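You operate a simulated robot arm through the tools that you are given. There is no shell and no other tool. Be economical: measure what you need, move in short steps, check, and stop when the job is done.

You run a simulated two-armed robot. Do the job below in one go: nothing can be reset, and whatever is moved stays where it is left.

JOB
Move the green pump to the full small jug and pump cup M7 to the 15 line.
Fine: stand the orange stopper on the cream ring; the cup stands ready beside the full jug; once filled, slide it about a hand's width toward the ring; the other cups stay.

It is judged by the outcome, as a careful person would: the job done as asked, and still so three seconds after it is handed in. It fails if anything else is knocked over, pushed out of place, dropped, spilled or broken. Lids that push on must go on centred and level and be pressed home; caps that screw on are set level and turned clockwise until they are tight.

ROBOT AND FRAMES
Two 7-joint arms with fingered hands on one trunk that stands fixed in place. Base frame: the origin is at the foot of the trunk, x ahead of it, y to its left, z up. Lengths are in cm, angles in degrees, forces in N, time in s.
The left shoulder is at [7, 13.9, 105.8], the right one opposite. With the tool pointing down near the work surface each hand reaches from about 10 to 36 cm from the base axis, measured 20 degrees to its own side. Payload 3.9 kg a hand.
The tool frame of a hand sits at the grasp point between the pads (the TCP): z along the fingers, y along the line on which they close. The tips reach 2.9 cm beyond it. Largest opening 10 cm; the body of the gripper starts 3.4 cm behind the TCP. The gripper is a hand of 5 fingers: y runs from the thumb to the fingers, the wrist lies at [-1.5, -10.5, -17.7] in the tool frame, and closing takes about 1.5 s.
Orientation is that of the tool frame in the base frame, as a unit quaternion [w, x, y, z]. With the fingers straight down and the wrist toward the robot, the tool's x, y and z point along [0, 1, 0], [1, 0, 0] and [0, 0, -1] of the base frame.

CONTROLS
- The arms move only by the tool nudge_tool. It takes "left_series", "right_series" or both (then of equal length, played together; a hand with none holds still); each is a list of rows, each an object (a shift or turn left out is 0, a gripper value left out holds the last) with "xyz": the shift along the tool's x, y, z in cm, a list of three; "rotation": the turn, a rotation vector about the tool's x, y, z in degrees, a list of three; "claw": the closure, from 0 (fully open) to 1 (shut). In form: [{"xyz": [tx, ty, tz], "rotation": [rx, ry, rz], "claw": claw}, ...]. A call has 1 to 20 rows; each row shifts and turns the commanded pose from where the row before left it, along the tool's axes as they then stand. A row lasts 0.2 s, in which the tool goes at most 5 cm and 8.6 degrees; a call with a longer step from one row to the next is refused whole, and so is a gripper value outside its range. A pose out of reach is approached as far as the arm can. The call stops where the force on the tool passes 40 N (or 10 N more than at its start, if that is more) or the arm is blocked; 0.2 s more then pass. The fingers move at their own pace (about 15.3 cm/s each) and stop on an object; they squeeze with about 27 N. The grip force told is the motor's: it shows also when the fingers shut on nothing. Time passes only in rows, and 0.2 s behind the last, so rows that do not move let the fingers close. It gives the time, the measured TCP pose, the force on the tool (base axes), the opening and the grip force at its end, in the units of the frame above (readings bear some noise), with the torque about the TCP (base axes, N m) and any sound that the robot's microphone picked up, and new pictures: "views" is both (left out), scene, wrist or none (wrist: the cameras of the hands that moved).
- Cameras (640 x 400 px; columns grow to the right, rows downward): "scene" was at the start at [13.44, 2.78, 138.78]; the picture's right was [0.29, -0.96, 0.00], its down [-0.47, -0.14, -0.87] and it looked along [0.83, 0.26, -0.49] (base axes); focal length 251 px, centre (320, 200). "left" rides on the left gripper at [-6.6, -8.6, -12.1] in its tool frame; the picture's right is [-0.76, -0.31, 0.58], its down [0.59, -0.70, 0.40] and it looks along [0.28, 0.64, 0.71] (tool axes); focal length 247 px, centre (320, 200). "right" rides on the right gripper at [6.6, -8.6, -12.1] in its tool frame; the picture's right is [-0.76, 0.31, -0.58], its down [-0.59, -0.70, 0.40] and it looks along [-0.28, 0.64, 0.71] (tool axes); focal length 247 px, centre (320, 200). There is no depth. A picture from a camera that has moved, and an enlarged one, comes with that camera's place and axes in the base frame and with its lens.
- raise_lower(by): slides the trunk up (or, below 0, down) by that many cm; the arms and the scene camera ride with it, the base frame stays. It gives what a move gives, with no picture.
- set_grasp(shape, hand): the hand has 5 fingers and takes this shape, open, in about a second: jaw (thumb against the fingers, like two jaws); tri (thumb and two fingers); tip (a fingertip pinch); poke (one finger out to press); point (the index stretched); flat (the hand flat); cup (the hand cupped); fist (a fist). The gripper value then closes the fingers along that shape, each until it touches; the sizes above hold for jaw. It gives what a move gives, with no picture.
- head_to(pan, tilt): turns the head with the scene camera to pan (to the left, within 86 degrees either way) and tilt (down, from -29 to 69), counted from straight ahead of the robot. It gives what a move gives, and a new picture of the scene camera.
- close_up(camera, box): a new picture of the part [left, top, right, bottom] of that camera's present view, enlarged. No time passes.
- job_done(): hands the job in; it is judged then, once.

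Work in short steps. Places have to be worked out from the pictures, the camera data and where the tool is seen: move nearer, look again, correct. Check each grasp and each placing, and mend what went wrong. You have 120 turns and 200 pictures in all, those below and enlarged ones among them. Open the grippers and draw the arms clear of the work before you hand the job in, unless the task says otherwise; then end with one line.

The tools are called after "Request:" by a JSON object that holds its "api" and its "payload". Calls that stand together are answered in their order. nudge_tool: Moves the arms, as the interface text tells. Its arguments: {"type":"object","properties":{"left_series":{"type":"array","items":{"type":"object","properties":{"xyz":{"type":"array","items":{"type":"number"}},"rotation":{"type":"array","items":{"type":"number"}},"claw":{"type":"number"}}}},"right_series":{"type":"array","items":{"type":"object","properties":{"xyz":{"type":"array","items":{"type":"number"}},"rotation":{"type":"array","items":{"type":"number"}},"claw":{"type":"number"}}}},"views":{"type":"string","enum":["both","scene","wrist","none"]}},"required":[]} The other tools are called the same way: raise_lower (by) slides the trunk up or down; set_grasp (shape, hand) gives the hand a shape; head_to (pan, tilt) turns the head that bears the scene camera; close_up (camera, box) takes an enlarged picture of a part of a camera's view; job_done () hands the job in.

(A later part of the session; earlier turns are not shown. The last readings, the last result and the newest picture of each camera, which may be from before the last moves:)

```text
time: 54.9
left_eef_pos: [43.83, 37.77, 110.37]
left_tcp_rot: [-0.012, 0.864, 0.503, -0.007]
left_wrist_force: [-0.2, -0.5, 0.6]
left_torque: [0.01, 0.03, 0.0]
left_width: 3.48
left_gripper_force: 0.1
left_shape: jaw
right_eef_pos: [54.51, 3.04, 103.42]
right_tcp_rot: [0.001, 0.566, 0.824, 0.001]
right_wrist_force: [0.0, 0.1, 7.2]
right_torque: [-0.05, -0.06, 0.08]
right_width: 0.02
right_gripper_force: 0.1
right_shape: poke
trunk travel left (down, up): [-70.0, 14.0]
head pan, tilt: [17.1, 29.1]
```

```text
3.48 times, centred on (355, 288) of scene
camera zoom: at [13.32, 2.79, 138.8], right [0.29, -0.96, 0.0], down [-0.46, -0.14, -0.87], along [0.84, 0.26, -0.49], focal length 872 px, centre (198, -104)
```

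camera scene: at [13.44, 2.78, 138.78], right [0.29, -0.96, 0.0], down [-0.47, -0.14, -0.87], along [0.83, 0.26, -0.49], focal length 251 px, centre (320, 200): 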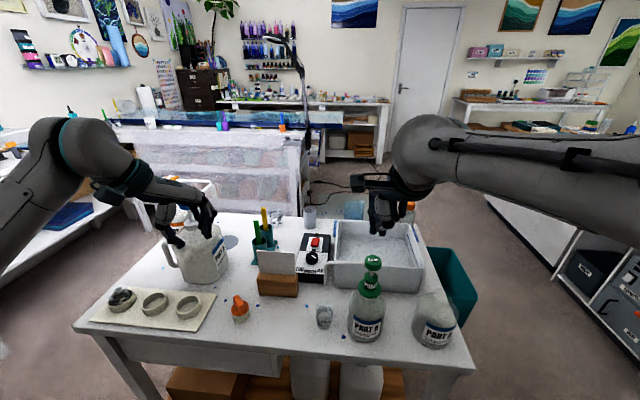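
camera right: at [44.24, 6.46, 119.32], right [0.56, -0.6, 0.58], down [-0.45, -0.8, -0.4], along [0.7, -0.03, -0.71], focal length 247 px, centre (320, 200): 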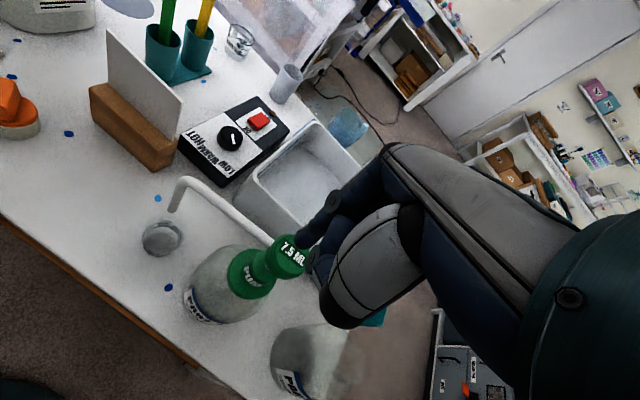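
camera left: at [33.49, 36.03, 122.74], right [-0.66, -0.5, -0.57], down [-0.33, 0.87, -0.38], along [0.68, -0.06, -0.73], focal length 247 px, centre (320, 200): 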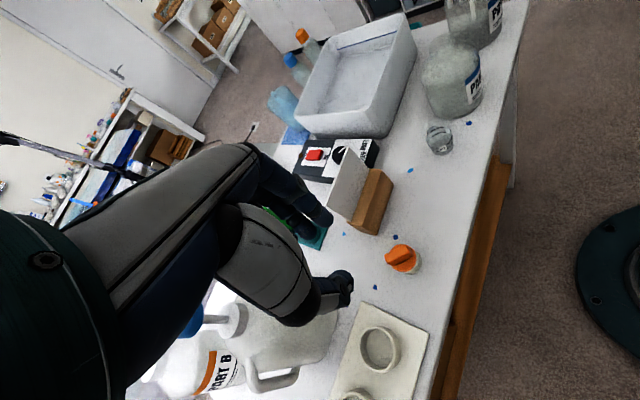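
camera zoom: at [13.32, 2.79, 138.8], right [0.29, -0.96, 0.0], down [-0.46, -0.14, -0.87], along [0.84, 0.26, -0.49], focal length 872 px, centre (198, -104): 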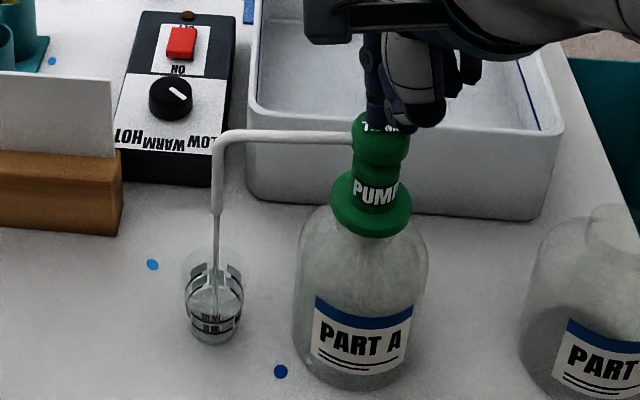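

Flowing well; complete the second stroke to the stop, let it run out, then look at the level.

Request:
{"api": "nudge_tool", "payload": {"right_series": [{"xyz": [0, 0, 0.2]}, {"xyz": [0, 0, 0.2]}, {"xyz": [0, 0, 0.2]}, {"xyz": [0, 0, 0.2]}, {"xyz": [0, 0, 0.1]}, {}, {}], "views": "none"}}

Request:
{"api": "close_up", "payload": {"camera": "scene", "box": [300, 230, 410, 345]}}

Request:
{"api": "close_up", "payload": {"camera": "left", "box": [410, 100, 470, 165]}}

Request:
{"api": "close_up", "payload": {"camera": "scene", "box": [310, 300, 340, 335]}}

```text
time: 56.5
left_eef_pos: [43.75, 37.66, 110.48]
left_tcp_rot: [-0.012, 0.865, 0.502, -0.006]
left_wrist_force: [-0.3, 0.5, -1.0]
left_torque: [-0.03, 0.02, -0.01]
left_width: 3.48
left_gripper_force: 0.1
left_shape: jaw
right_eef_pos: [54.59, 3.01, 102.78]
right_tcp_rot: [0.002, 0.567, 0.824, 0.003]
right_wrist_force: [5.4, -0.4, 27.9]
right_torque: [-0.23, -0.26, 0.03]
right_width: 0.0
right_gripper_force: 0.0
right_shape: poke
trunk travel left (down, up): [-70.0, 14.0]
head pan, tilt: [17.1, 29.1]
```

```text
3.48 times, centred on (355, 288) of scene
camera zoom: at [13.15, 2.76, 138.82], right [0.29, -0.96, 0.0], down [-0.46, -0.14, -0.87], along [0.84, 0.26, -0.49], focal length 872 px, centre (198, -104)
```

zoom: 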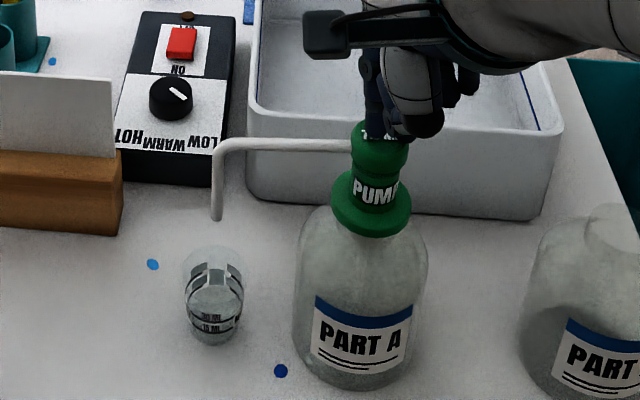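

```text
6.15 times, centred on (440, 132) of left
camera zoom: at [33.28, 36.02, 122.79], right [-0.66, -0.5, -0.57], down [-0.33, 0.87, -0.38], along [0.68, -0.06, -0.73], focal length 1520 px, centre (-418, 615)
```

zoom: 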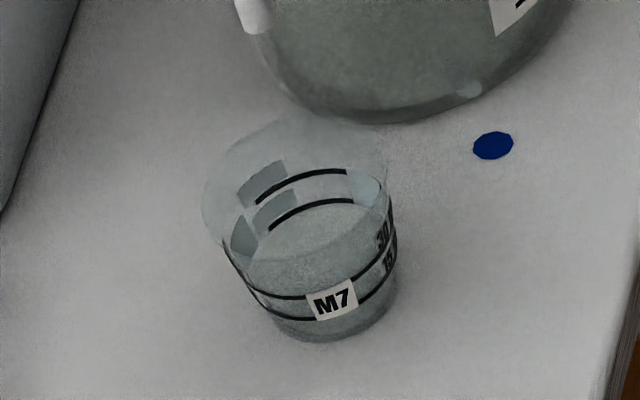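

```text
11.43 times, centred on (325, 318) of scene
camera zoom: at [13.15, 2.76, 138.82], right [0.29, -0.96, 0.0], down [-0.46, -0.14, -0.87], along [0.84, 0.26, -0.49], focal length 2864 px, centre (263, -1143)
```

zoom: 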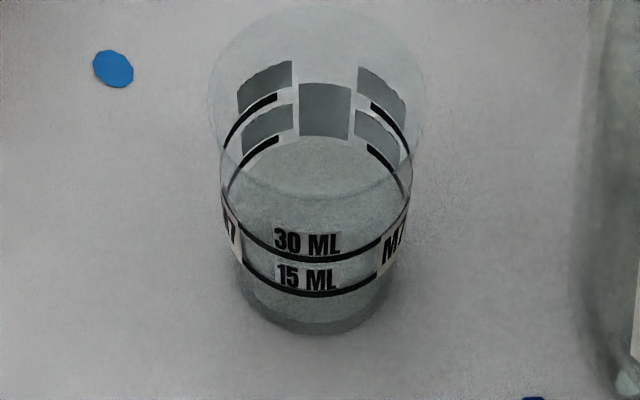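

The liquid surface now meets the 15 line at the back wall. Raise the hand slowly and clear of the pump.

Request:
{"api": "nudge_tool", "payload": {"right_series": [{"xyz": [0, 0, -0.4]}, {"xyz": [0, 0, -0.4]}, {"xyz": [0, 0, -0.4]}, {"xyz": [0, 0, -0.4]}, {"xyz": [0, 0, -0.4]}, {"xyz": [0, 0, -0.4]}, {"xyz": [0, 0, -0.5]}, {"xyz": [0, 0, -1]}, {"xyz": [0, 0, -2]}, {"xyz": [0, 0, -3]}, {"xyz": [0, 0, -3]}, {}], "views": "scene"}}

Request:
{"api": "close_up", "payload": {"camera": "left", "box": [420, 110, 465, 160]}}

Request:
{"api": "close_up", "payload": {"camera": "scene", "box": [300, 230, 410, 345]}}

```text
time: 59.1
left_eef_pos: [43.98, 37.75, 110.48]
left_tcp_rot: [-0.013, 0.865, 0.502, -0.008]
left_wrist_force: [-0.4, 0.2, -0.3]
left_torque: [0.03, -0.03, 0.01]
left_width: 3.5
left_gripper_force: 0.0
left_shape: jaw
right_eef_pos: [54.7, 3.09, 114.33]
right_tcp_rot: [0.0, 0.567, 0.824, 0.001]
right_wrist_force: [0.3, -0.5, 0.2]
right_torque: [0.0, 0.06, -0.03]
right_width: 0.02
right_gripper_force: 0.0
right_shape: poke
trunk travel left (down, up): [-70.0, 14.0]
head pan, tilt: [17.1, 29.1]
camera scene: at [13.47, 2.79, 138.78], right [0.29, -0.96, 0.0], down [-0.47, -0.14, -0.87], along [0.83, 0.26, -0.49], focal length 251 px, centre (320, 200)
```

scene: 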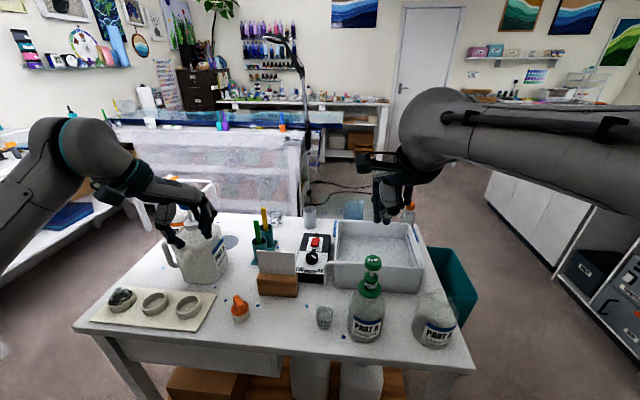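

```text
8.00 times, centred on (442, 135) of left
camera zoom: at [33.56, 36.04, 122.69], right [-0.66, -0.5, -0.57], down [-0.33, 0.87, -0.38], along [0.68, -0.06, -0.73], focal length 1976 px, centre (-660, 720)
```

zoom: 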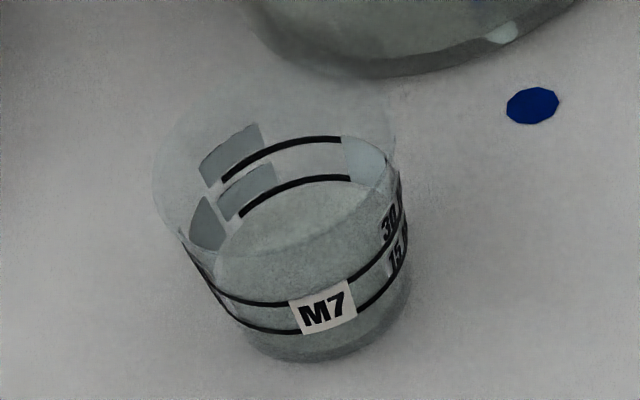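

```text
3.48 times, centred on (355, 288) of scene
camera zoom: at [13.47, 2.79, 138.78], right [0.29, -0.96, 0.0], down [-0.47, -0.14, -0.87], along [0.83, 0.26, -0.49], focal length 872 px, centre (198, -104)
```

zoom: 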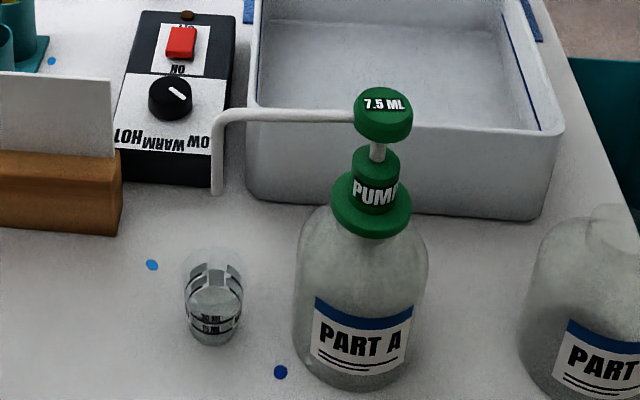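

Level is right at the 15 line, pump head returned. Next: slide the cup. The nozzle hangs above it, so the left hand must come in low from the left. I retreat the right hand and give the left a tri pinch, turning/tilting it at a safe place.

Request:
{"api": "nudge_tool", "payload": {"right_series": [{"xyz": [0, -1, -1]}, {"xyz": [-3, -1, -1]}, {"xyz": [-4, -1, -1]}, {"xyz": [-4, -1, 0]}, {"xyz": [-4, 0, 0]}, {"xyz": [-3, 0, 0]}, {}], "views": "none"}}

Request:
{"api": "set_grasp", "payload": {"hand": "left", "shape": "tri"}}

Request:
{"api": "nudge_tool", "payload": {"left_series": [{"xyz": [0, 0, -2], "rotation": [0, 0, -8.5]}, {"rotation": [0, 0, -8.5]}, {"rotation": [0, 0, -8.5]}, {"rotation": [0, 0, -8.5]}, {"rotation": [0, 0, -8.5]}, {"rotation": [0, 0, -8]}, {"rotation": [0, -8.5, 0]}, {"rotation": [0, -8.5, 0]}, {"rotation": [0, -8.5, 0]}, {"rotation": [0, -8.5, 0]}, {"rotation": [0, -8.5, 0]}, {}]}}

```text
time: 60.7
left_eef_pos: [43.99, 37.79, 110.38]
left_tcp_rot: [-0.012, 0.864, 0.502, -0.007]
left_wrist_force: [0.3, 1.3, 0.5]
left_torque: [0.01, -0.02, -0.02]
left_width: 3.49
left_gripper_force: 0.0
left_shape: jaw
right_eef_pos: [57.33, -15.36, 117.32]
right_tcp_rot: [0.0, 0.566, 0.824, 0.001]
right_wrist_force: [0.1, 0.5, 0.9]
right_torque: [-0.02, -0.01, 0.0]
right_width: 0.0
right_gripper_force: 0.1
right_shape: poke
trunk travel left (down, up): [-70.0, 14.0]
head pan, tilt: [17.1, 29.1]
```

```text
time: 61.6
left_eef_pos: [44.01, 37.8, 110.39]
left_tcp_rot: [-0.013, 0.865, 0.502, -0.007]
left_wrist_force: [0.1, -0.4, 0.1]
left_torque: [0.03, -0.03, 0.02]
left_width: 10.02
left_gripper_force: 0.1
left_shape: tri
right_eef_pos: [57.3, -15.4, 117.35]
right_tcp_rot: [0.0, 0.567, 0.824, -0.001]
right_wrist_force: [0.4, 0.4, 0.2]
right_torque: [0.03, -0.01, -0.05]
right_width: 0.0
right_gripper_force: 0.0
right_shape: poke
trunk travel left (down, up): [-70.0, 14.0]
head pan, tilt: [17.1, 29.1]
```

```text
time: 64.2
left_eef_pos: [47.62, 45.28, 122.34]
left_tcp_rot: [0.262, 0.575, 0.744, -0.216]
left_wrist_force: [0.0, 0.1, 0.8]
left_torque: [0.04, 0.02, 0.04]
left_width: 9.99
left_gripper_force: 0.0
left_shape: tri
left hand out of reach, approached as far as the arm can: row 6, 7, 8, 9, 10, 11
right_eef_pos: [57.24, -15.28, 117.47]
right_tcp_rot: [0.001, 0.567, 0.824, 0.0]
right_wrist_force: [0.0, 0.0, 1.0]
right_torque: [0.02, 0.01, 0.04]
right_width: 0.0
right_gripper_force: 0.1
right_shape: poke
trunk travel left (down, up): [-70.0, 14.0]
head pan, tilt: [17.1, 29.1]
camera scene: at [13.39, 2.69, 138.79], right [0.29, -0.96, 0.0], down [-0.47, -0.14, -0.87], along [0.84, 0.26, -0.49], focal length 251 px, centre (320, 200)
camera left: at [38.86, 45.72, 136.09], right [-0.06, -1.0, 0.05], down [-0.74, 0.02, -0.67], along [0.67, -0.08, -0.74], focal length 247 px, centre (320, 200)
```

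scene: 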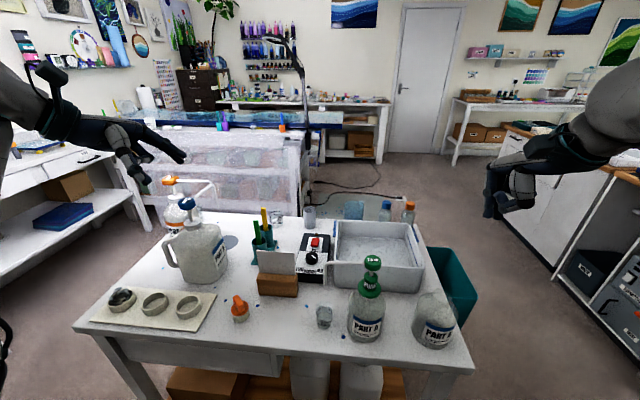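
left: 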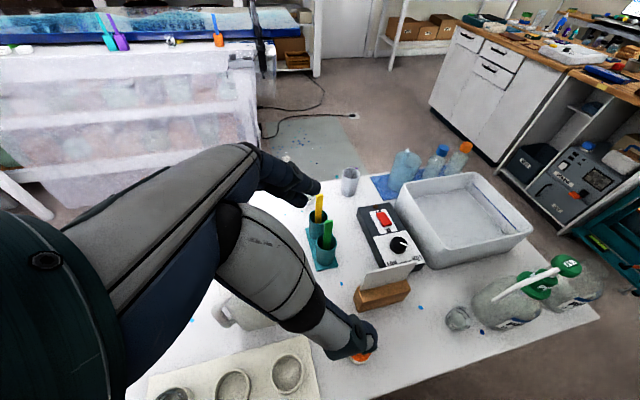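

The tilted pose wasn't reachable that far left; near the cup it should be. I move the commanded pose toward a standoff up-left of the cup and see how well the arm follows.

Request:
{"api": "nudge_tool", "payload": {"left_series": [{"xyz": [-0.9, -0.12, 3]}, {"xyz": [-0.9, -0.12, 3]}, {"xyz": [-0.9, -0.12, 3]}, {"xyz": [-0.9, -0.12, 3]}, {}, {}]}}

```text
time: 65.6
left_eef_pos: [50.98, 44.51, 122.0]
left_tcp_rot: [0.262, 0.574, 0.745, -0.216]
left_wrist_force: [0.7, 0.1, 0.0]
left_torque: [-0.02, 0.0, 0.02]
left_width: 10.0
left_gripper_force: 0.1
left_shape: tri
left hand out of reach, approached as far as the arm can: row 1, 2, 3, 4
right_eef_pos: [57.49, -15.37, 117.29]
right_tcp_rot: [0.0, 0.566, 0.824, 0.0]
right_wrist_force: [0.9, -0.4, -0.8]
right_torque: [-0.01, -0.02, 0.0]
right_width: 0.0
right_gripper_force: 0.1
right_shape: poke
trunk travel left (down, up): [-70.0, 14.0]
head pan, tilt: [17.1, 29.1]
camera scene: at [13.46, 2.78, 138.78], right [0.29, -0.96, 0.0], down [-0.47, -0.14, -0.87], along [0.83, 0.26, -0.49], focal length 251 px, centre (320, 200)
camera left: at [42.26, 45.0, 135.69], right [-0.06, -1.0, 0.05], down [-0.74, 0.02, -0.67], along [0.67, -0.07, -0.74], focal length 247 px, centre (320, 200)
```

scene: 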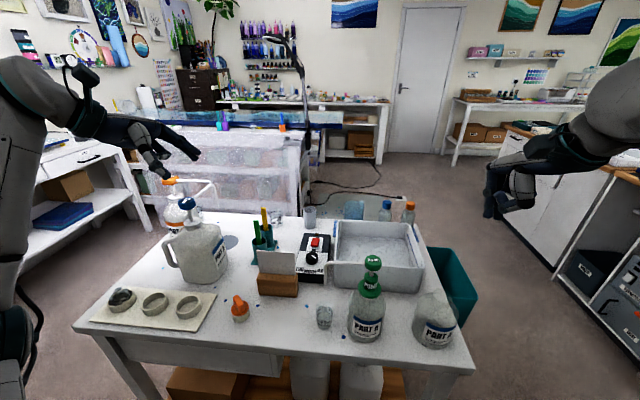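
left: 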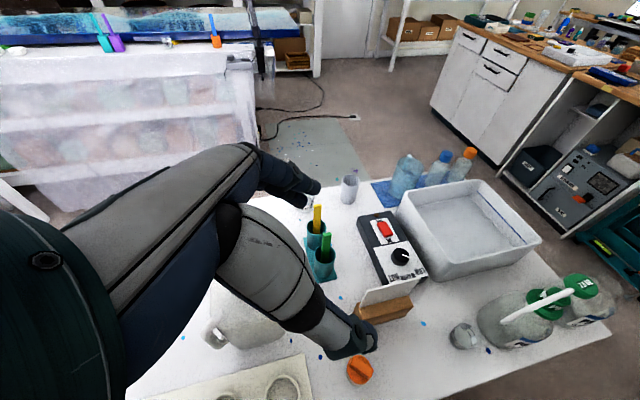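

The arm got trapped by its joint limits out left. I undo the tilt and bring the hand nearer to the middle before tilting again.

Request:
{"api": "nudge_tool", "payload": {"left_series": [{"rotation": [0, 8.5, 0]}, {"rotation": [0, 8.5, 0]}, {"rotation": [0, 8.5, 0]}, {"rotation": [0, 8.5, 0]}, {"rotation": [0, 6, 0]}, {}, {}], "views": "scene"}}

```text
time: 67.2
left_eef_pos: [50.98, 44.32, 122.29]
left_tcp_rot: [-0.007, 0.612, 0.791, -0.006]
left_wrist_force: [0.0, 0.2, 0.2]
left_torque: [0.0, 0.01, 0.02]
left_width: 9.98
left_gripper_force: 0.0
left_shape: tri
right_eef_pos: [57.39, -15.32, 117.4]
right_tcp_rot: [0.0, 0.568, 0.823, 0.0]
right_wrist_force: [0.3, -0.2, -0.4]
right_torque: [0.02, 0.01, -0.03]
right_width: 0.02
right_gripper_force: 0.1
right_shape: poke
trunk travel left (down, up): [-70.0, 14.0]
head pan, tilt: [17.1, 29.1]
camera scene: at [13.44, 2.76, 138.78], right [0.29, -0.96, 0.0], down [-0.47, -0.14, -0.87], along [0.83, 0.26, -0.49], focal length 251 px, centre (320, 200)
```

scene: 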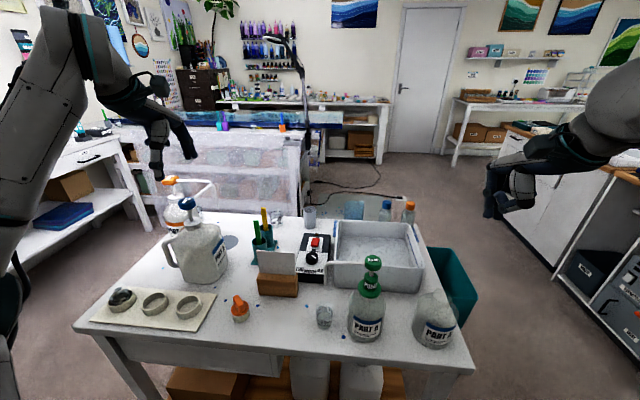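

Now straight-down again. Move to (46, 22, 112), then try tilting there.

Request:
{"api": "nudge_tool", "payload": {"left_series": [{"xyz": [-3.4, -1.74, 1.2]}, {"xyz": [-3.4, -1.74, 1.2]}, {"xyz": [-3.4, -1.74, 1.2]}, {"xyz": [-3.4, -1.74, 1.2]}, {"xyz": [-3.4, -1.74, 1.2]}, {"xyz": [-3.3, -1.7, 1.2]}, {"rotation": [0, -6, 0]}, {"rotation": [0, -6, 0]}, {"rotation": [0, -6, 0]}, {"rotation": [0, -6, 0]}, {"rotation": [0, -6, 0]}, {"rotation": [0, -6, 0]}, {}]}}

```text
time: 70.0
left_eef_pos: [47.38, 20.1, 122.94]
left_tcp_rot: [0.134, 0.594, 0.783, -0.129]
left_wrist_force: [0.5, -0.9, 0.8]
left_torque: [-0.01, 0.0, -0.05]
left_width: 9.99
left_gripper_force: 0.1
left_shape: tri
left hand out of reach, approached as far as the arm can: row 8, 9, 10, 11, 12
right_eef_pos: [57.36, -15.29, 117.37]
right_tcp_rot: [0.001, 0.567, 0.824, 0.001]
right_wrist_force: [0.2, 0.2, 0.1]
right_torque: [-0.02, -0.02, -0.04]
right_width: 0.0
right_gripper_force: 0.0
right_shape: poke
trunk travel left (down, up): [-70.0, 14.0]
head pan, tilt: [17.1, 29.1]
camera scene: at [13.44, 2.81, 138.78], right [0.29, -0.96, 0.0], down [-0.47, -0.14, -0.87], along [0.83, 0.26, -0.49], focal length 251 px, centre (320, 200)
camera left: at [40.06, 16.34, 136.98], right [-0.07, -0.97, -0.25], down [-0.81, 0.2, -0.56], along [0.59, 0.16, -0.79], focal length 247 px, centre (320, 200)
```

scene: 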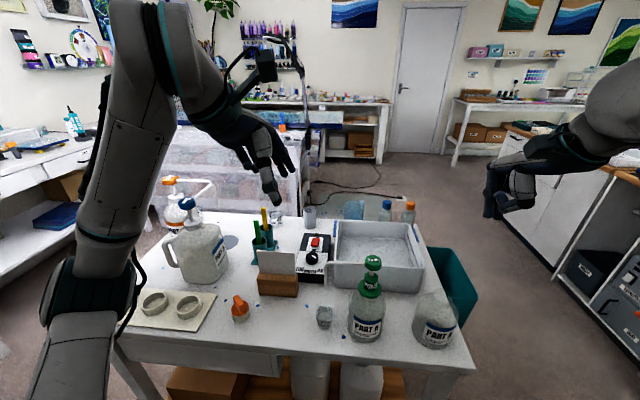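
left: 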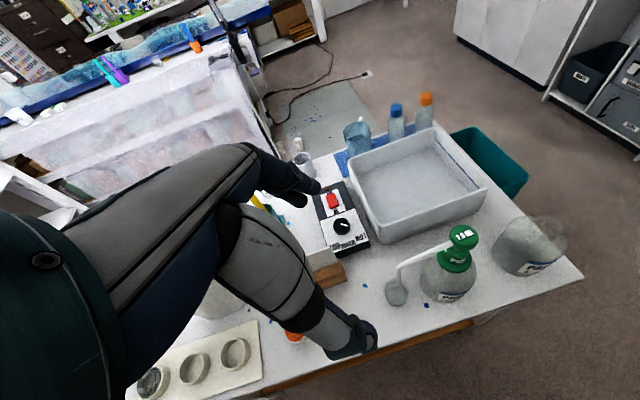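

Sideways lean is limited to ~17°. New plan: use a stretched left index ("point"), hand pitched forward, to push the cup from the gap beside the jug at low height. First undo the lean and set the shape.

Request:
{"api": "nudge_tool", "payload": {"left_series": [{"rotation": [0, 8, 0]}, {"rotation": [0, 7.5, 0]}, {"xyz": [0, -2, 0], "rotation": [-7, 0, 0]}, {"xyz": [0, -2, 0], "rotation": [-7, 0, 0]}, {"rotation": [-7, 0, 0]}, {"rotation": [-7, 0, 0]}, {"rotation": [-7, 0, 0]}, {}], "views": "none"}}

Request:
{"api": "set_grasp", "payload": {"hand": "left", "shape": "point"}}

Request:
{"api": "nudge_tool", "payload": {"left_series": [{}]}}

Request:
{"api": "close_up", "payload": {"camera": "scene", "box": [160, 60, 340, 240]}}

```text
time: 71.8
left_eef_pos: [43.38, 19.14, 122.79]
left_tcp_rot: [0.209, 0.57, 0.771, 0.194]
left_wrist_force: [-0.2, 0.2, -1.0]
left_torque: [0.01, 0.0, -0.03]
left_width: 9.98
left_gripper_force: 0.0
left_shape: tri
right_eef_pos: [57.24, -15.25, 117.46]
right_tcp_rot: [-0.001, 0.567, 0.824, 0.0]
right_wrist_force: [-1.0, -0.2, 0.8]
right_torque: [-0.03, 0.01, 0.02]
right_width: 0.0
right_gripper_force: 0.1
right_shape: poke
trunk travel left (down, up): [-70.0, 14.0]
head pan, tilt: [17.1, 29.1]
```

```text
time: 72.7
left_eef_pos: [43.46, 18.98, 123.0]
left_tcp_rot: [0.208, 0.569, 0.772, 0.193]
left_wrist_force: [1.0, -0.5, -0.4]
left_torque: [-0.02, 0.0, 0.01]
left_width: 9.29
left_gripper_force: 0.0
left_shape: point
right_eef_pos: [57.37, -15.32, 117.39]
right_tcp_rot: [0.0, 0.566, 0.825, 0.0]
right_wrist_force: [0.3, -0.3, 0.9]
right_torque: [0.0, 0.01, -0.01]
right_width: 0.03
right_gripper_force: 0.1
right_shape: poke
trunk travel left (down, up): [-70.0, 14.0]
head pan, tilt: [17.1, 29.1]
```

```text
time: 73.1
left_eef_pos: [43.43, 18.96, 122.91]
left_tcp_rot: [0.209, 0.57, 0.771, 0.193]
left_wrist_force: [-0.1, -0.3, 0.8]
left_torque: [0.0, 0.0, 0.0]
left_width: 9.28
left_gripper_force: 0.0
left_shape: point
right_eef_pos: [57.37, -15.31, 117.39]
right_tcp_rot: [0.0, 0.566, 0.824, 0.001]
right_wrist_force: [-1.0, -0.7, -0.2]
right_torque: [0.01, 0.03, 0.01]
right_width: 0.0
right_gripper_force: 0.0
right_shape: poke
trunk travel left (down, up): [-70.0, 14.0]
head pan, tilt: [17.1, 29.1]
camera scene: at [13.44, 2.78, 138.78], right [0.29, -0.96, 0.0], down [-0.47, -0.14, -0.87], along [0.83, 0.26, -0.49], focal length 251 px, centre (320, 200)
camera left: at [31.75, 9.57, 129.09], right [0.27, -0.78, -0.57], down [-0.5, 0.39, -0.77], along [0.82, 0.49, -0.28], focal length 247 px, centre (320, 200)
```

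scene: 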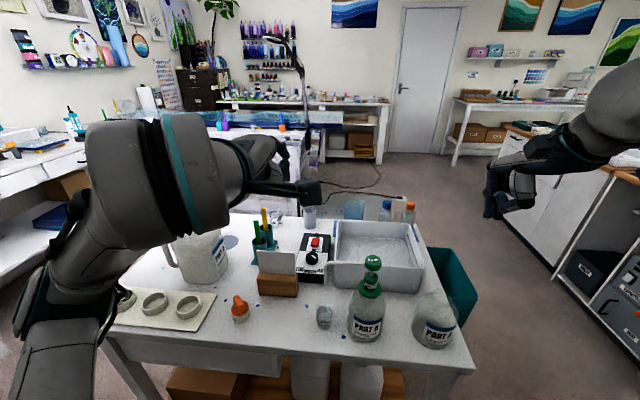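
left: 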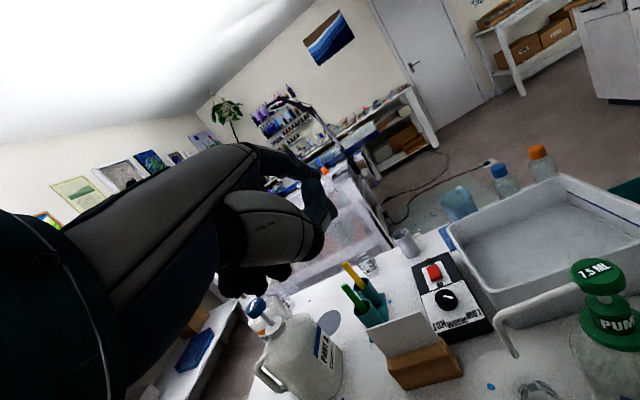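

```text
2.22 times, centred on (250, 150) of scene
camera zoom: at [13.44, 2.78, 138.78], right [0.29, -0.96, 0.0], down [-0.47, -0.14, -0.87], along [0.83, 0.26, -0.49], focal length 557 px, centre (476, 311)
```

zoom: 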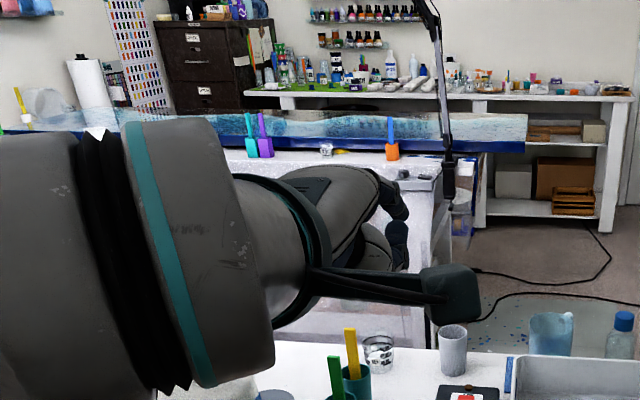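

Forward pitch of 35° is reached. I look at where the pointing index ends in the left camera.

Request:
{"api": "close_up", "payload": {"camera": "left", "box": [180, 120, 380, 320]}}

Request:
{"api": "close_up", "payload": {"camera": "right", "box": [0, 0, 320, 200]}}

```text
2.00 times, centred on (280, 220) of left
camera zoom: at [31.75, 9.57, 129.09], right [0.27, -0.78, -0.57], down [-0.5, 0.39, -0.77], along [0.82, 0.49, -0.28], focal length 494 px, centre (400, 160)
```

zoom: 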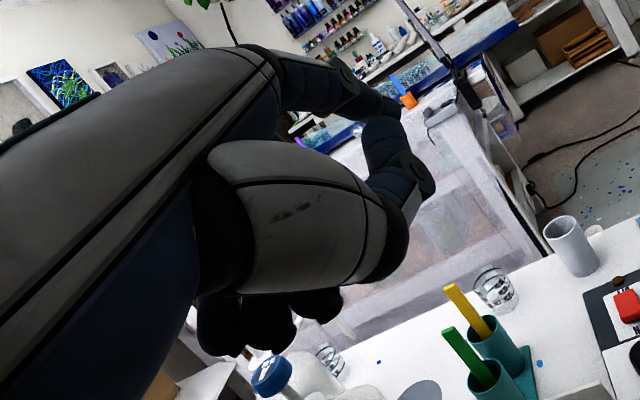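

```text
2.00 times, centred on (160, 100) of right
camera zoom: at [47.04, -12.28, 129.48], right [0.56, -0.6, 0.58], down [-0.45, -0.8, -0.4], along [0.7, -0.03, -0.71], focal length 494 px, centre (640, 400)
```

zoom: 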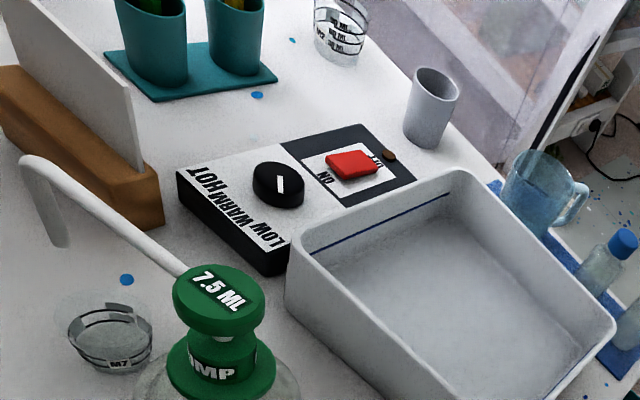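

"Point" puts the index far off-axis, with the thumb beside it – unsuitable. A better natural pose: left hand pitched forward with the thumb on the right (in the gap) and fingers left of the cup. I test that roll here in free space.

Request:
{"api": "nudge_tool", "payload": {"left_series": [{"rotation": [-8, 0, 0]}, {"rotation": [0, 0, -8.5]}, {"rotation": [0, 0, -8.5]}, {"rotation": [0, 0, -8.5]}, {"rotation": [0, 0, -8.5]}, {"rotation": [0, 0, -8.5]}, {"rotation": [0, 0, -8.5]}, {"rotation": [0, 0, -8.5]}, {"rotation": [0, 0, -8.5]}, {}]}}

Request:
{"api": "set_grasp", "payload": {"hand": "left", "shape": "tri"}}

```text
time: 75.3
left_eef_pos: [52.6, 24.09, 122.11]
left_tcp_rot: [0.293, 0.372, 0.857, 0.202]
left_wrist_force: [-0.3, -1.0, -0.6]
left_torque: [0.0, 0.0, -0.02]
left_width: 6.03
left_gripper_force: 0.0
left_shape: point
left hand out of reach, approached as far as the arm can: row 2, 3, 4, 5, 6, 7, 8, 9
right_eef_pos: [57.36, -15.31, 117.33]
right_tcp_rot: [0.0, 0.566, 0.824, 0.0]
right_wrist_force: [-0.8, -0.7, -0.1]
right_torque: [0.05, 0.01, 0.02]
right_width: 0.01
right_gripper_force: 0.1
right_shape: poke
trunk travel left (down, up): [-70.0, 14.0]
head pan, tilt: [17.1, 29.1]
camera scene: at [13.44, 2.79, 138.78], right [0.29, -0.96, 0.0], down [-0.47, -0.14, -0.87], along [0.83, 0.26, -0.49], focal length 251 px, centre (320, 200)
camera left: at [43.82, 12.02, 128.59], right [0.63, -0.69, -0.34], down [-0.43, 0.05, -0.9], along [0.64, 0.72, -0.27], focal length 247 px, centre (320, 200)
```

scene: 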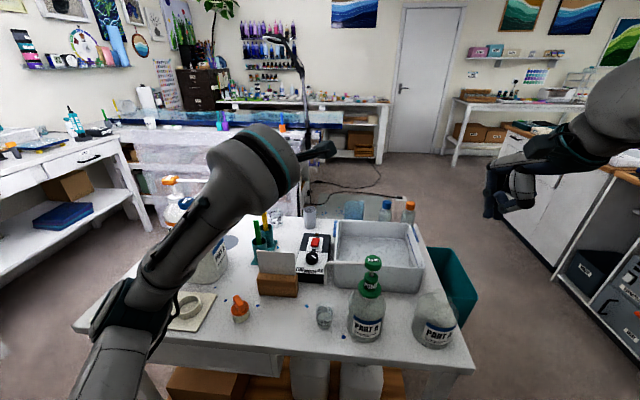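
left: 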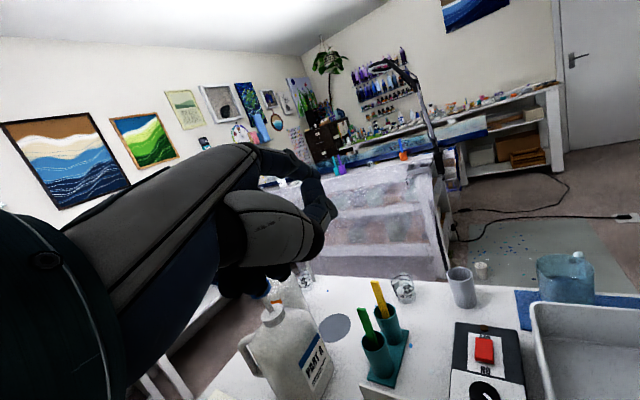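

```text
time: 76.2
left_eef_pos: [52.71, 24.06, 122.1]
left_tcp_rot: [0.292, 0.372, 0.857, 0.203]
left_wrist_force: [0.4, 0.4, -0.5]
left_torque: [-0.02, -0.01, 0.0]
left_width: 9.98
left_gripper_force: 0.1
left_shape: tri
right_eef_pos: [57.38, -15.29, 117.42]
right_tcp_rot: [0.0, 0.567, 0.824, 0.0]
right_wrist_force: [-0.1, -0.2, 0.6]
right_torque: [0.01, -0.02, -0.01]
right_width: 0.03
right_gripper_force: 0.1
right_shape: poke
trunk travel left (down, up): [-70.0, 14.0]
head pan, tilt: [17.1, 29.1]
```

Only half of that roll is reachable. A more reliable route: swing the pump's nozzle away from over the cup (turning it in the neck), then grip the cup from above. First restore the left hand, and bring the right hand (jaw) back above the pump.

Request:
{"api": "set_grasp", "payload": {"hand": "right", "shape": "jaw"}}

Request:
{"api": "nudge_tool", "payload": {"left_series": [{"rotation": [0, 0, 8.5]}, {"rotation": [0, 0, 8.5]}, {"rotation": [0, 0, 8.5]}, {"rotation": [0, 0, 8.5]}, {"rotation": [8, 0, 0]}, {"rotation": [8, 0, 0]}, {"rotation": [8, 0, 0]}, {"rotation": [8, 0, 0]}, {"rotation": [8, 0, 0]}, {"xyz": [2, -3, 0]}, {"xyz": [3, -3, 0]}, {}], "right_series": [{}, {}, {}, {}, {}, {"xyz": [3.7, 0.83, 0]}, {"xyz": [3.7, 0.83, 0]}, {"xyz": [3.7, 0.83, 0]}, {"xyz": [3.7, 0.83, 0]}, {"xyz": [3.7, 0.83, 0]}, {"xyz": [0, 0, 2]}, {}]}}

```text
time: 77.1
left_eef_pos: [52.57, 24.09, 122.04]
left_tcp_rot: [0.292, 0.372, 0.858, 0.202]
left_wrist_force: [-0.1, 0.5, 0.7]
left_torque: [-0.01, -0.03, 0.01]
left_width: 9.99
left_gripper_force: 0.1
left_shape: tri
right_eef_pos: [57.35, -15.27, 117.44]
right_tcp_rot: [0.0, 0.566, 0.824, 0.0]
right_wrist_force: [-0.6, -0.8, -0.3]
right_torque: [-0.01, 0.01, 0.01]
right_width: 9.98
right_gripper_force: 0.1
right_shape: jaw
trunk travel left (down, up): [-70.0, 14.0]
head pan, tilt: [17.1, 29.1]
```

```text
time: 79.7
left_eef_pos: [43.66, 21.85, 125.05]
left_tcp_rot: [-0.001, 0.646, 0.763, 0.019]
left_wrist_force: [0.2, 0.0, 0.0]
left_torque: [0.01, 0.03, 0.01]
left_width: 9.99
left_gripper_force: 0.1
left_shape: tri
left hand out of reach, approached as far as the arm can: row 1, 2, 3, 4
right_eef_pos: [54.73, 3.35, 115.11]
right_tcp_rot: [0.0, 0.567, 0.824, 0.001]
right_wrist_force: [0.4, -0.3, 0.9]
right_torque: [0.03, 0.0, 0.01]
right_width: 10.01
right_gripper_force: 0.0
right_shape: jaw
trunk travel left (down, up): [-70.0, 14.0]
head pan, tilt: [17.1, 29.1]
camera scene: at [13.55, 2.71, 138.77], right [0.29, -0.96, 0.0], down [-0.47, -0.14, -0.87], along [0.83, 0.26, -0.49], focal length 251 px, centre (320, 200)
camera right: at [44.5, 6.26, 127.32], right [0.56, -0.6, 0.58], down [-0.45, -0.8, -0.4], along [0.7, -0.03, -0.71], focal length 247 px, centre (320, 200)
camera left: at [36.05, 13.6, 136.81], right [-0.16, -0.78, -0.6], down [-0.78, 0.48, -0.4], along [0.6, 0.41, -0.69], focal length 247 px, centre (320, 200)
```

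scene: 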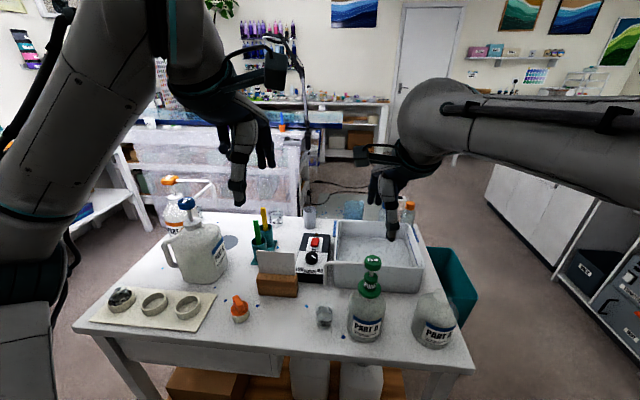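
right: 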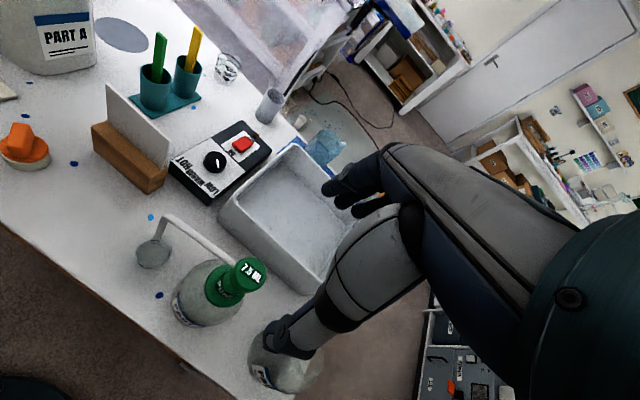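
left: 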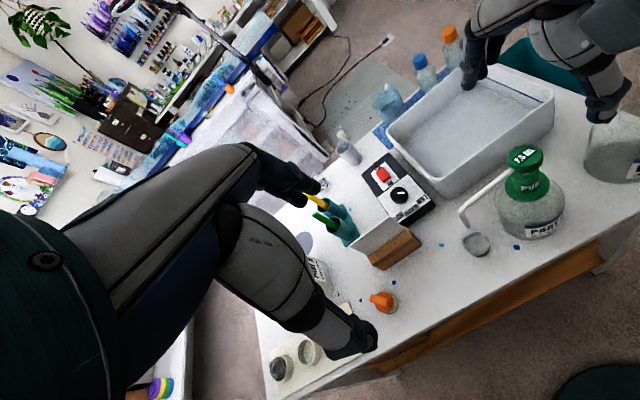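

Right hand is over the pump again (head ≈ (54.9, 3.8)). Descend around the head as before and grip.

Request:
{"api": "nudge_tool", "payload": {"right_series": [{"xyz": [0.35, 0.3, 3]}, {"xyz": [0, 0, 3]}, {"xyz": [0, 0, 3]}, {"xyz": [0, 0, 2.5]}, {"xyz": [0, 0, 2.0]}, {}], "views": "wrist"}}

Request:
{"api": "close_up", "payload": {"camera": "scene", "box": [320, 200, 420, 300]}}

```text
time: 81.1
left_eef_pos: [43.68, 21.92, 125.13]
left_tcp_rot: [0.0, 0.645, 0.764, 0.019]
left_wrist_force: [-0.4, 0.0, -0.8]
left_torque: [-0.02, 0.0, 0.0]
left_width: 9.98
left_gripper_force: 0.1
left_shape: tri
right_eef_pos: [54.84, 3.73, 101.87]
right_tcp_rot: [0.0, 0.566, 0.824, 0.0]
right_wrist_force: [-0.5, 0.0, -0.3]
right_torque: [0.04, -0.03, -0.02]
right_width: 10.01
right_gripper_force: 0.2
right_shape: jaw
trunk travel left (down, up): [-70.0, 14.0]
head pan, tilt: [17.1, 29.1]
camera right: at [44.55, 6.76, 113.89], right [0.56, -0.6, 0.58], down [-0.45, -0.8, -0.4], along [0.7, -0.03, -0.71], focal length 247 px, centre (320, 200)
```

right: 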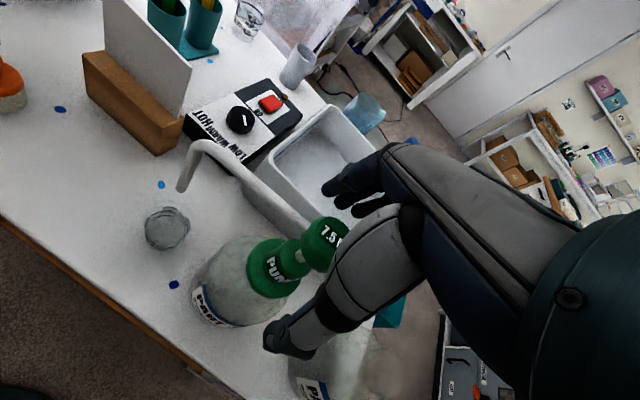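

```text
4.00 times, centred on (370, 250) of scene
camera zoom: at [13.42, 2.78, 138.78], right [0.29, -0.96, 0.0], down [-0.47, -0.14, -0.87], along [0.83, 0.26, -0.49], focal length 1002 px, centre (120, 0)
```

zoom: 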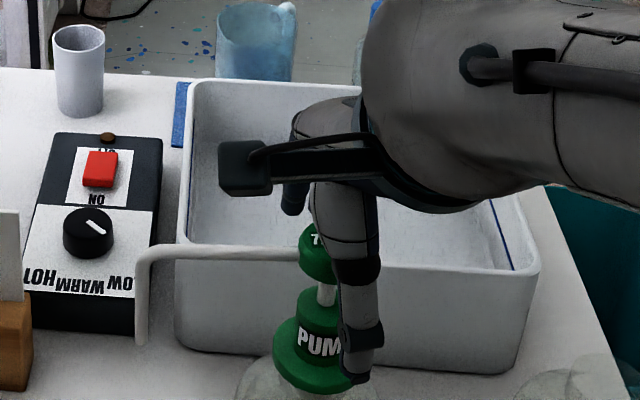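

Head is centred in the grasp. Close, then turn the pump counter-clockwise ~56° so the nozzle swings toward the robot, away from the cup.

Request:
{"api": "nudge_tool", "payload": {"right_series": [{"xyz": [0, 0, 0.4], "claw": 0.4}, {"claw": 0.6}, {"claw": 0.8}, {"claw": 1.0}, {}, {}, {}], "views": "none"}}

Request:
{"api": "nudge_tool", "payload": {"right_series": [{"rotation": [0, 0, -7]}, {"rotation": [0, 0, -7]}, {"rotation": [0, 0, -7]}, {}], "views": "wrist"}}

Request:
{"api": "close_up", "payload": {"camera": "scene", "box": [290, 220, 420, 350]}}

```text
time: 82.7
left_eef_pos: [43.67, 22.02, 125.15]
left_tcp_rot: [0.0, 0.645, 0.764, 0.019]
left_wrist_force: [0.6, 0.4, -0.4]
left_torque: [-0.02, 0.01, 0.04]
left_width: 10.0
left_gripper_force: 0.0
left_shape: tri
right_eef_pos: [54.82, 3.88, 101.38]
right_tcp_rot: [0.0, 0.567, 0.824, 0.0]
right_wrist_force: [0.0, 0.1, -1.9]
right_torque: [0.01, 0.04, 0.0]
right_width: 2.27
right_gripper_force: 27.9
right_shape: jaw
trunk travel left (down, up): [-70.0, 14.0]
head pan, tilt: [17.1, 29.1]
```

```text
time: 83.7
left_eef_pos: [43.56, 21.92, 125.12]
left_tcp_rot: [0.0, 0.645, 0.764, 0.019]
left_wrist_force: [0.3, -0.1, 0.2]
left_torque: [-0.02, 0.01, 0.01]
left_width: 10.02
left_gripper_force: 0.1
left_shape: tri
right_eef_pos: [54.74, 3.87, 101.32]
right_tcp_rot: [-0.001, 0.406, 0.914, 0.0]
right_wrist_force: [-0.1, 1.1, -1.5]
right_torque: [-0.05, 0.01, 0.01]
right_width: 2.28
right_gripper_force: 26.9
right_shape: jaw
trunk travel left (down, up): [-70.0, 14.0]
head pan, tilt: [17.1, 29.1]
camera right: at [44.1, 2.95, 113.47], right [0.73, -0.36, 0.58], down [-0.13, -0.91, -0.4], along [0.67, 0.22, -0.71], focal length 247 px, centre (320, 200)
```

right: 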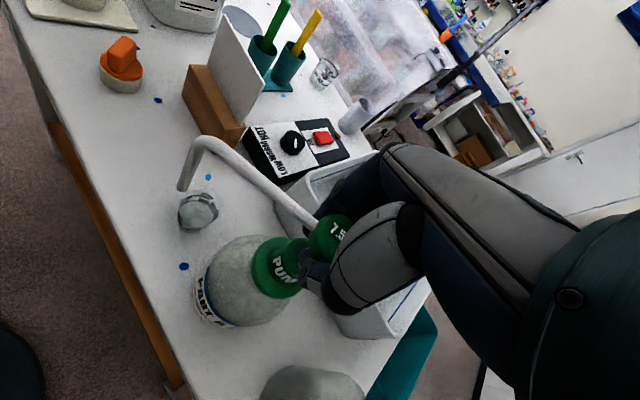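

```text
3.08 times, centred on (355, 285) of scene
camera zoom: at [13.42, 2.83, 138.78], right [0.29, -0.96, 0.0], down [-0.47, -0.14, -0.87], along [0.84, 0.26, -0.49], focal length 771 px, centre (212, -62)
```

zoom: 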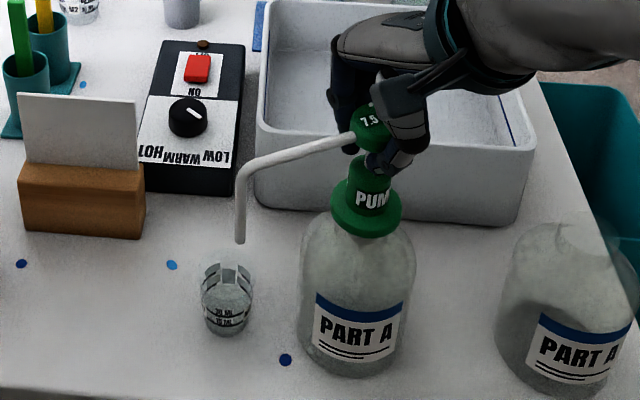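

The pump turns freely and the jug doesn't move. Continue ~40° more.

Request:
{"api": "nudge_tool", "payload": {"right_series": [{"rotation": [0, 0, -7]}, {"rotation": [0, 0, -7]}, {"rotation": [0, 0, -7]}, {"rotation": [0, 0, -7]}, {"rotation": [0, 0, -7]}, {"rotation": [0, 0, -5]}, {}], "views": "none"}}

Request:
{"api": "close_up", "payload": {"camera": "scene", "box": [290, 220, 420, 350]}}

```text
time: 85.3
left_eef_pos: [43.75, 21.89, 125.17]
left_tcp_rot: [0.0, 0.645, 0.764, 0.019]
left_wrist_force: [0.0, -0.1, -0.1]
left_torque: [-0.01, -0.02, -0.04]
left_width: 10.0
left_gripper_force: 0.0
left_shape: tri
right_eef_pos: [54.74, 3.81, 101.3]
right_tcp_rot: [-0.001, 0.07, 0.998, -0.001]
right_wrist_force: [-1.1, -0.6, -2.2]
right_torque: [-0.03, 0.09, 0.02]
right_width: 2.28
right_gripper_force: 27.4
right_shape: jaw
trunk travel left (down, up): [-70.0, 14.0]
head pan, tilt: [17.1, 29.1]
```

```text
3.08 times, centred on (355, 285) of scene
camera zoom: at [13.43, 2.77, 138.78], right [0.29, -0.96, 0.0], down [-0.47, -0.14, -0.87], along [0.83, 0.26, -0.49], focal length 771 px, centre (212, -62)
```

zoom: 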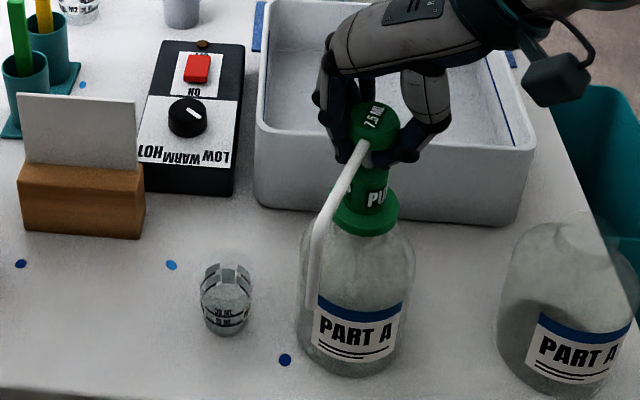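

Nozzle now points toward the robot, clear of the cup. Lower slightly so the flange is fully seated, release, rise and retreat.

Request:
{"api": "nudge_tool", "payload": {"right_series": [{"xyz": [0, 0, 0.3]}, {"xyz": [0, 0, 0.3]}, {}, {"claw": 0.7}, {"claw": 0.4}, {"claw": 0.0}, {}, {}, {"xyz": [0, 0, -2]}, {"xyz": [0, 0, -3]}, {"xyz": [0, 0, -4]}, {"xyz": [0, 0, -4]}, {"xyz": [0, -4, -2]}, {"xyz": [0, -4.5, 0]}, {"xyz": [0, -4.5, 0]}, {"xyz": [0, -4.5, 0]}, {}], "views": "scene"}}

Request:
{"api": "close_up", "payload": {"camera": "scene", "box": [290, 220, 420, 350]}}

Request:
{"api": "close_up", "payload": {"camera": "left", "box": [420, 120, 600, 280]}}

```text
time: 88.9
left_eef_pos: [43.78, 22.08, 125.07]
left_tcp_rot: [0.001, 0.645, 0.764, 0.018]
left_wrist_force: [-0.5, 0.9, -0.2]
left_torque: [-0.02, 0.01, -0.04]
left_width: 10.0
left_gripper_force: 0.0
left_shape: tri
right_eef_pos: [52.09, -13.32, 115.82]
right_tcp_rot: [0.0, 0.069, 0.998, -0.001]
right_wrist_force: [-0.4, 0.3, 0.1]
right_torque: [-0.02, 0.02, 0.0]
right_width: 9.98
right_gripper_force: 0.0
right_shape: jaw
trunk travel left (down, up): [-70.0, 14.0]
head pan, tilt: [17.1, 29.1]
camera scene: at [13.49, 2.95, 138.77], right [0.29, -0.96, 0.0], down [-0.47, -0.14, -0.87], along [0.83, 0.26, -0.49], focal length 251 px, centre (320, 200)
```

scene: 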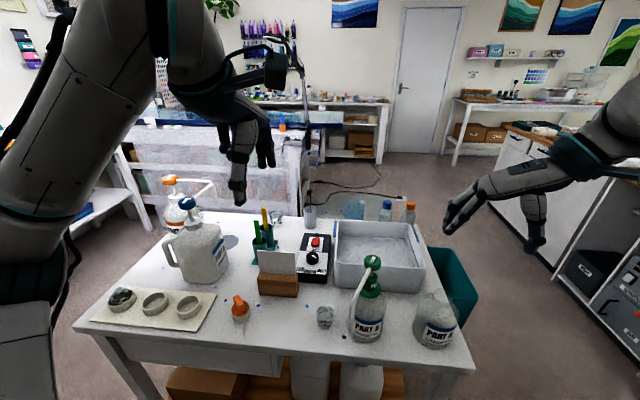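

```text
3.08 times, centred on (355, 285) of scene
camera zoom: at [13.49, 2.95, 138.77], right [0.29, -0.96, 0.0], down [-0.47, -0.14, -0.87], along [0.83, 0.26, -0.49], focal length 771 px, centre (212, -62)
```

zoom: 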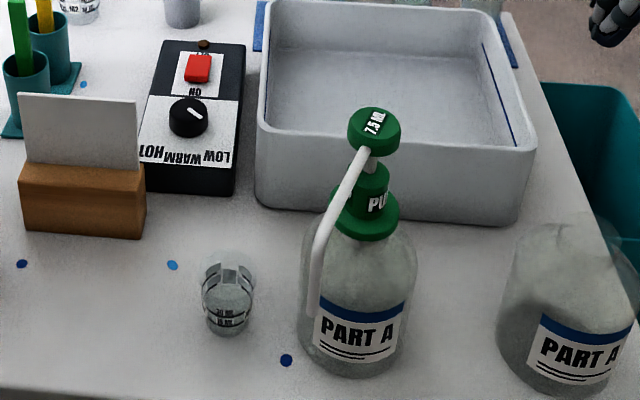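

```text
2.50 times, centred on (510, 200) of left
camera zoom: at [36.0, 13.83, 136.82], right [-0.16, -0.78, -0.6], down [-0.78, 0.47, -0.4], along [0.6, 0.41, -0.69], focal length 617 px, centre (-155, 200)
```

zoom: 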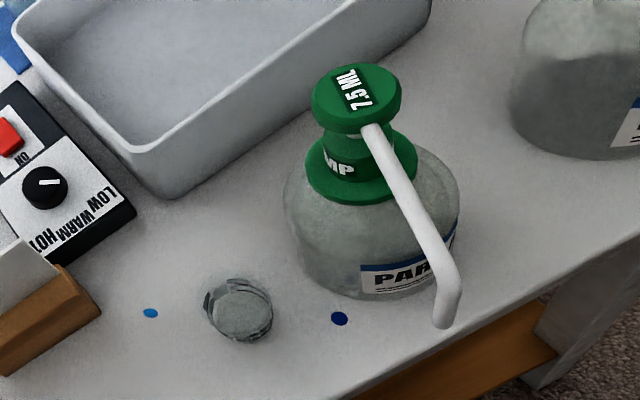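

All good: pump seated, nozzle clear at about (45, 6). Now the left hand (tri shape, half open) yaws to −25° and goes above the cup.

Request:
{"api": "nudge_tool", "payload": {"left_series": [{"rotation": [0, 0, 8.5], "claw": 0.25}, {"rotation": [0, 0, 8.5]}, {"rotation": [0, 0, 8.5]}, {"rotation": [0, 0, 8.5]}, {"xyz": [-1, 2.85, 3]}, {"xyz": [-1, 2.85, 3]}, {"xyz": [-1, 2.85, 3]}, {"xyz": [-1, 2.85, 3]}, {}]}}

Request:
{"api": "close_up", "payload": {"camera": "left", "box": [240, 160, 440, 340]}}

```text
time: 90.9
left_eef_pos: [52.25, 13.87, 113.01]
left_tcp_rot: [-0.005, 0.84, 0.542, 0.018]
left_wrist_force: [0.6, -0.4, 0.0]
left_torque: [-0.07, -0.03, 0.01]
left_width: 7.53
left_gripper_force: 0.1
left_shape: tri
right_eef_pos: [52.02, -13.36, 115.9]
right_tcp_rot: [0.001, 0.07, 0.998, 0.0]
right_wrist_force: [0.1, 0.0, 1.1]
right_torque: [0.02, 0.0, 0.02]
right_width: 9.98
right_gripper_force: 0.0
right_shape: jaw
trunk travel left (down, up): [-70.0, 14.0]
head pan, tilt: [17.1, 29.1]
camera scene: at [13.33, 2.84, 138.79], right [0.29, -0.96, 0.0], down [-0.46, -0.14, -0.87], along [0.84, 0.26, -0.49], focal length 251 px, centre (320, 200)
camera left: at [41.42, 11.13, 124.71], right [-0.58, -0.55, -0.61], down [-0.39, 0.84, -0.39], along [0.72, 0.01, -0.69], focal length 247 px, centre (320, 200)
```

scene: 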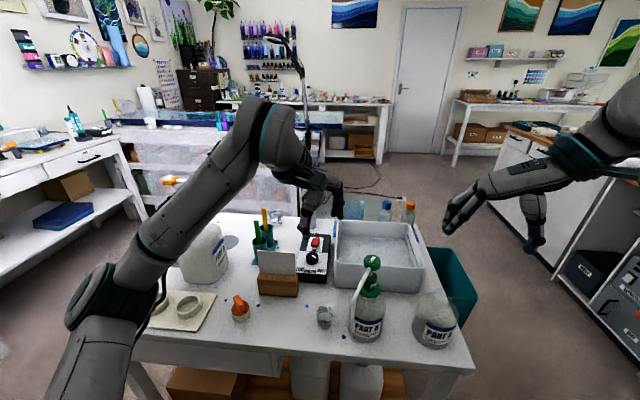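
left: 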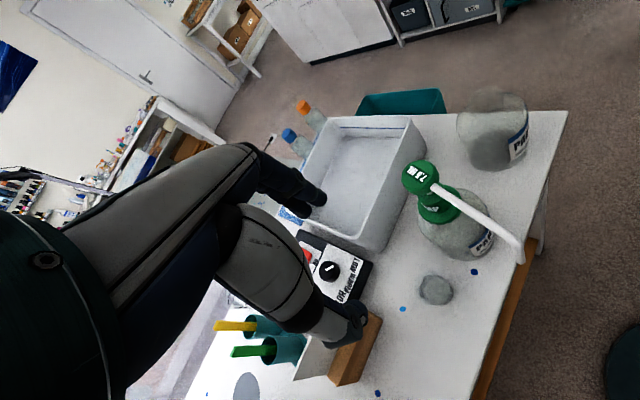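

```text
2.22 times, centred on (340, 250) of left
camera zoom: at [41.42, 11.13, 124.71], right [-0.58, -0.55, -0.61], down [-0.39, 0.84, -0.39], along [0.72, 0.01, -0.69], focal length 549 px, centre (276, 89)
```

zoom: 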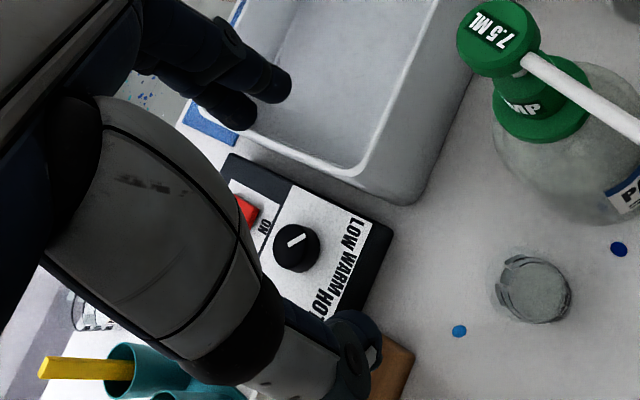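

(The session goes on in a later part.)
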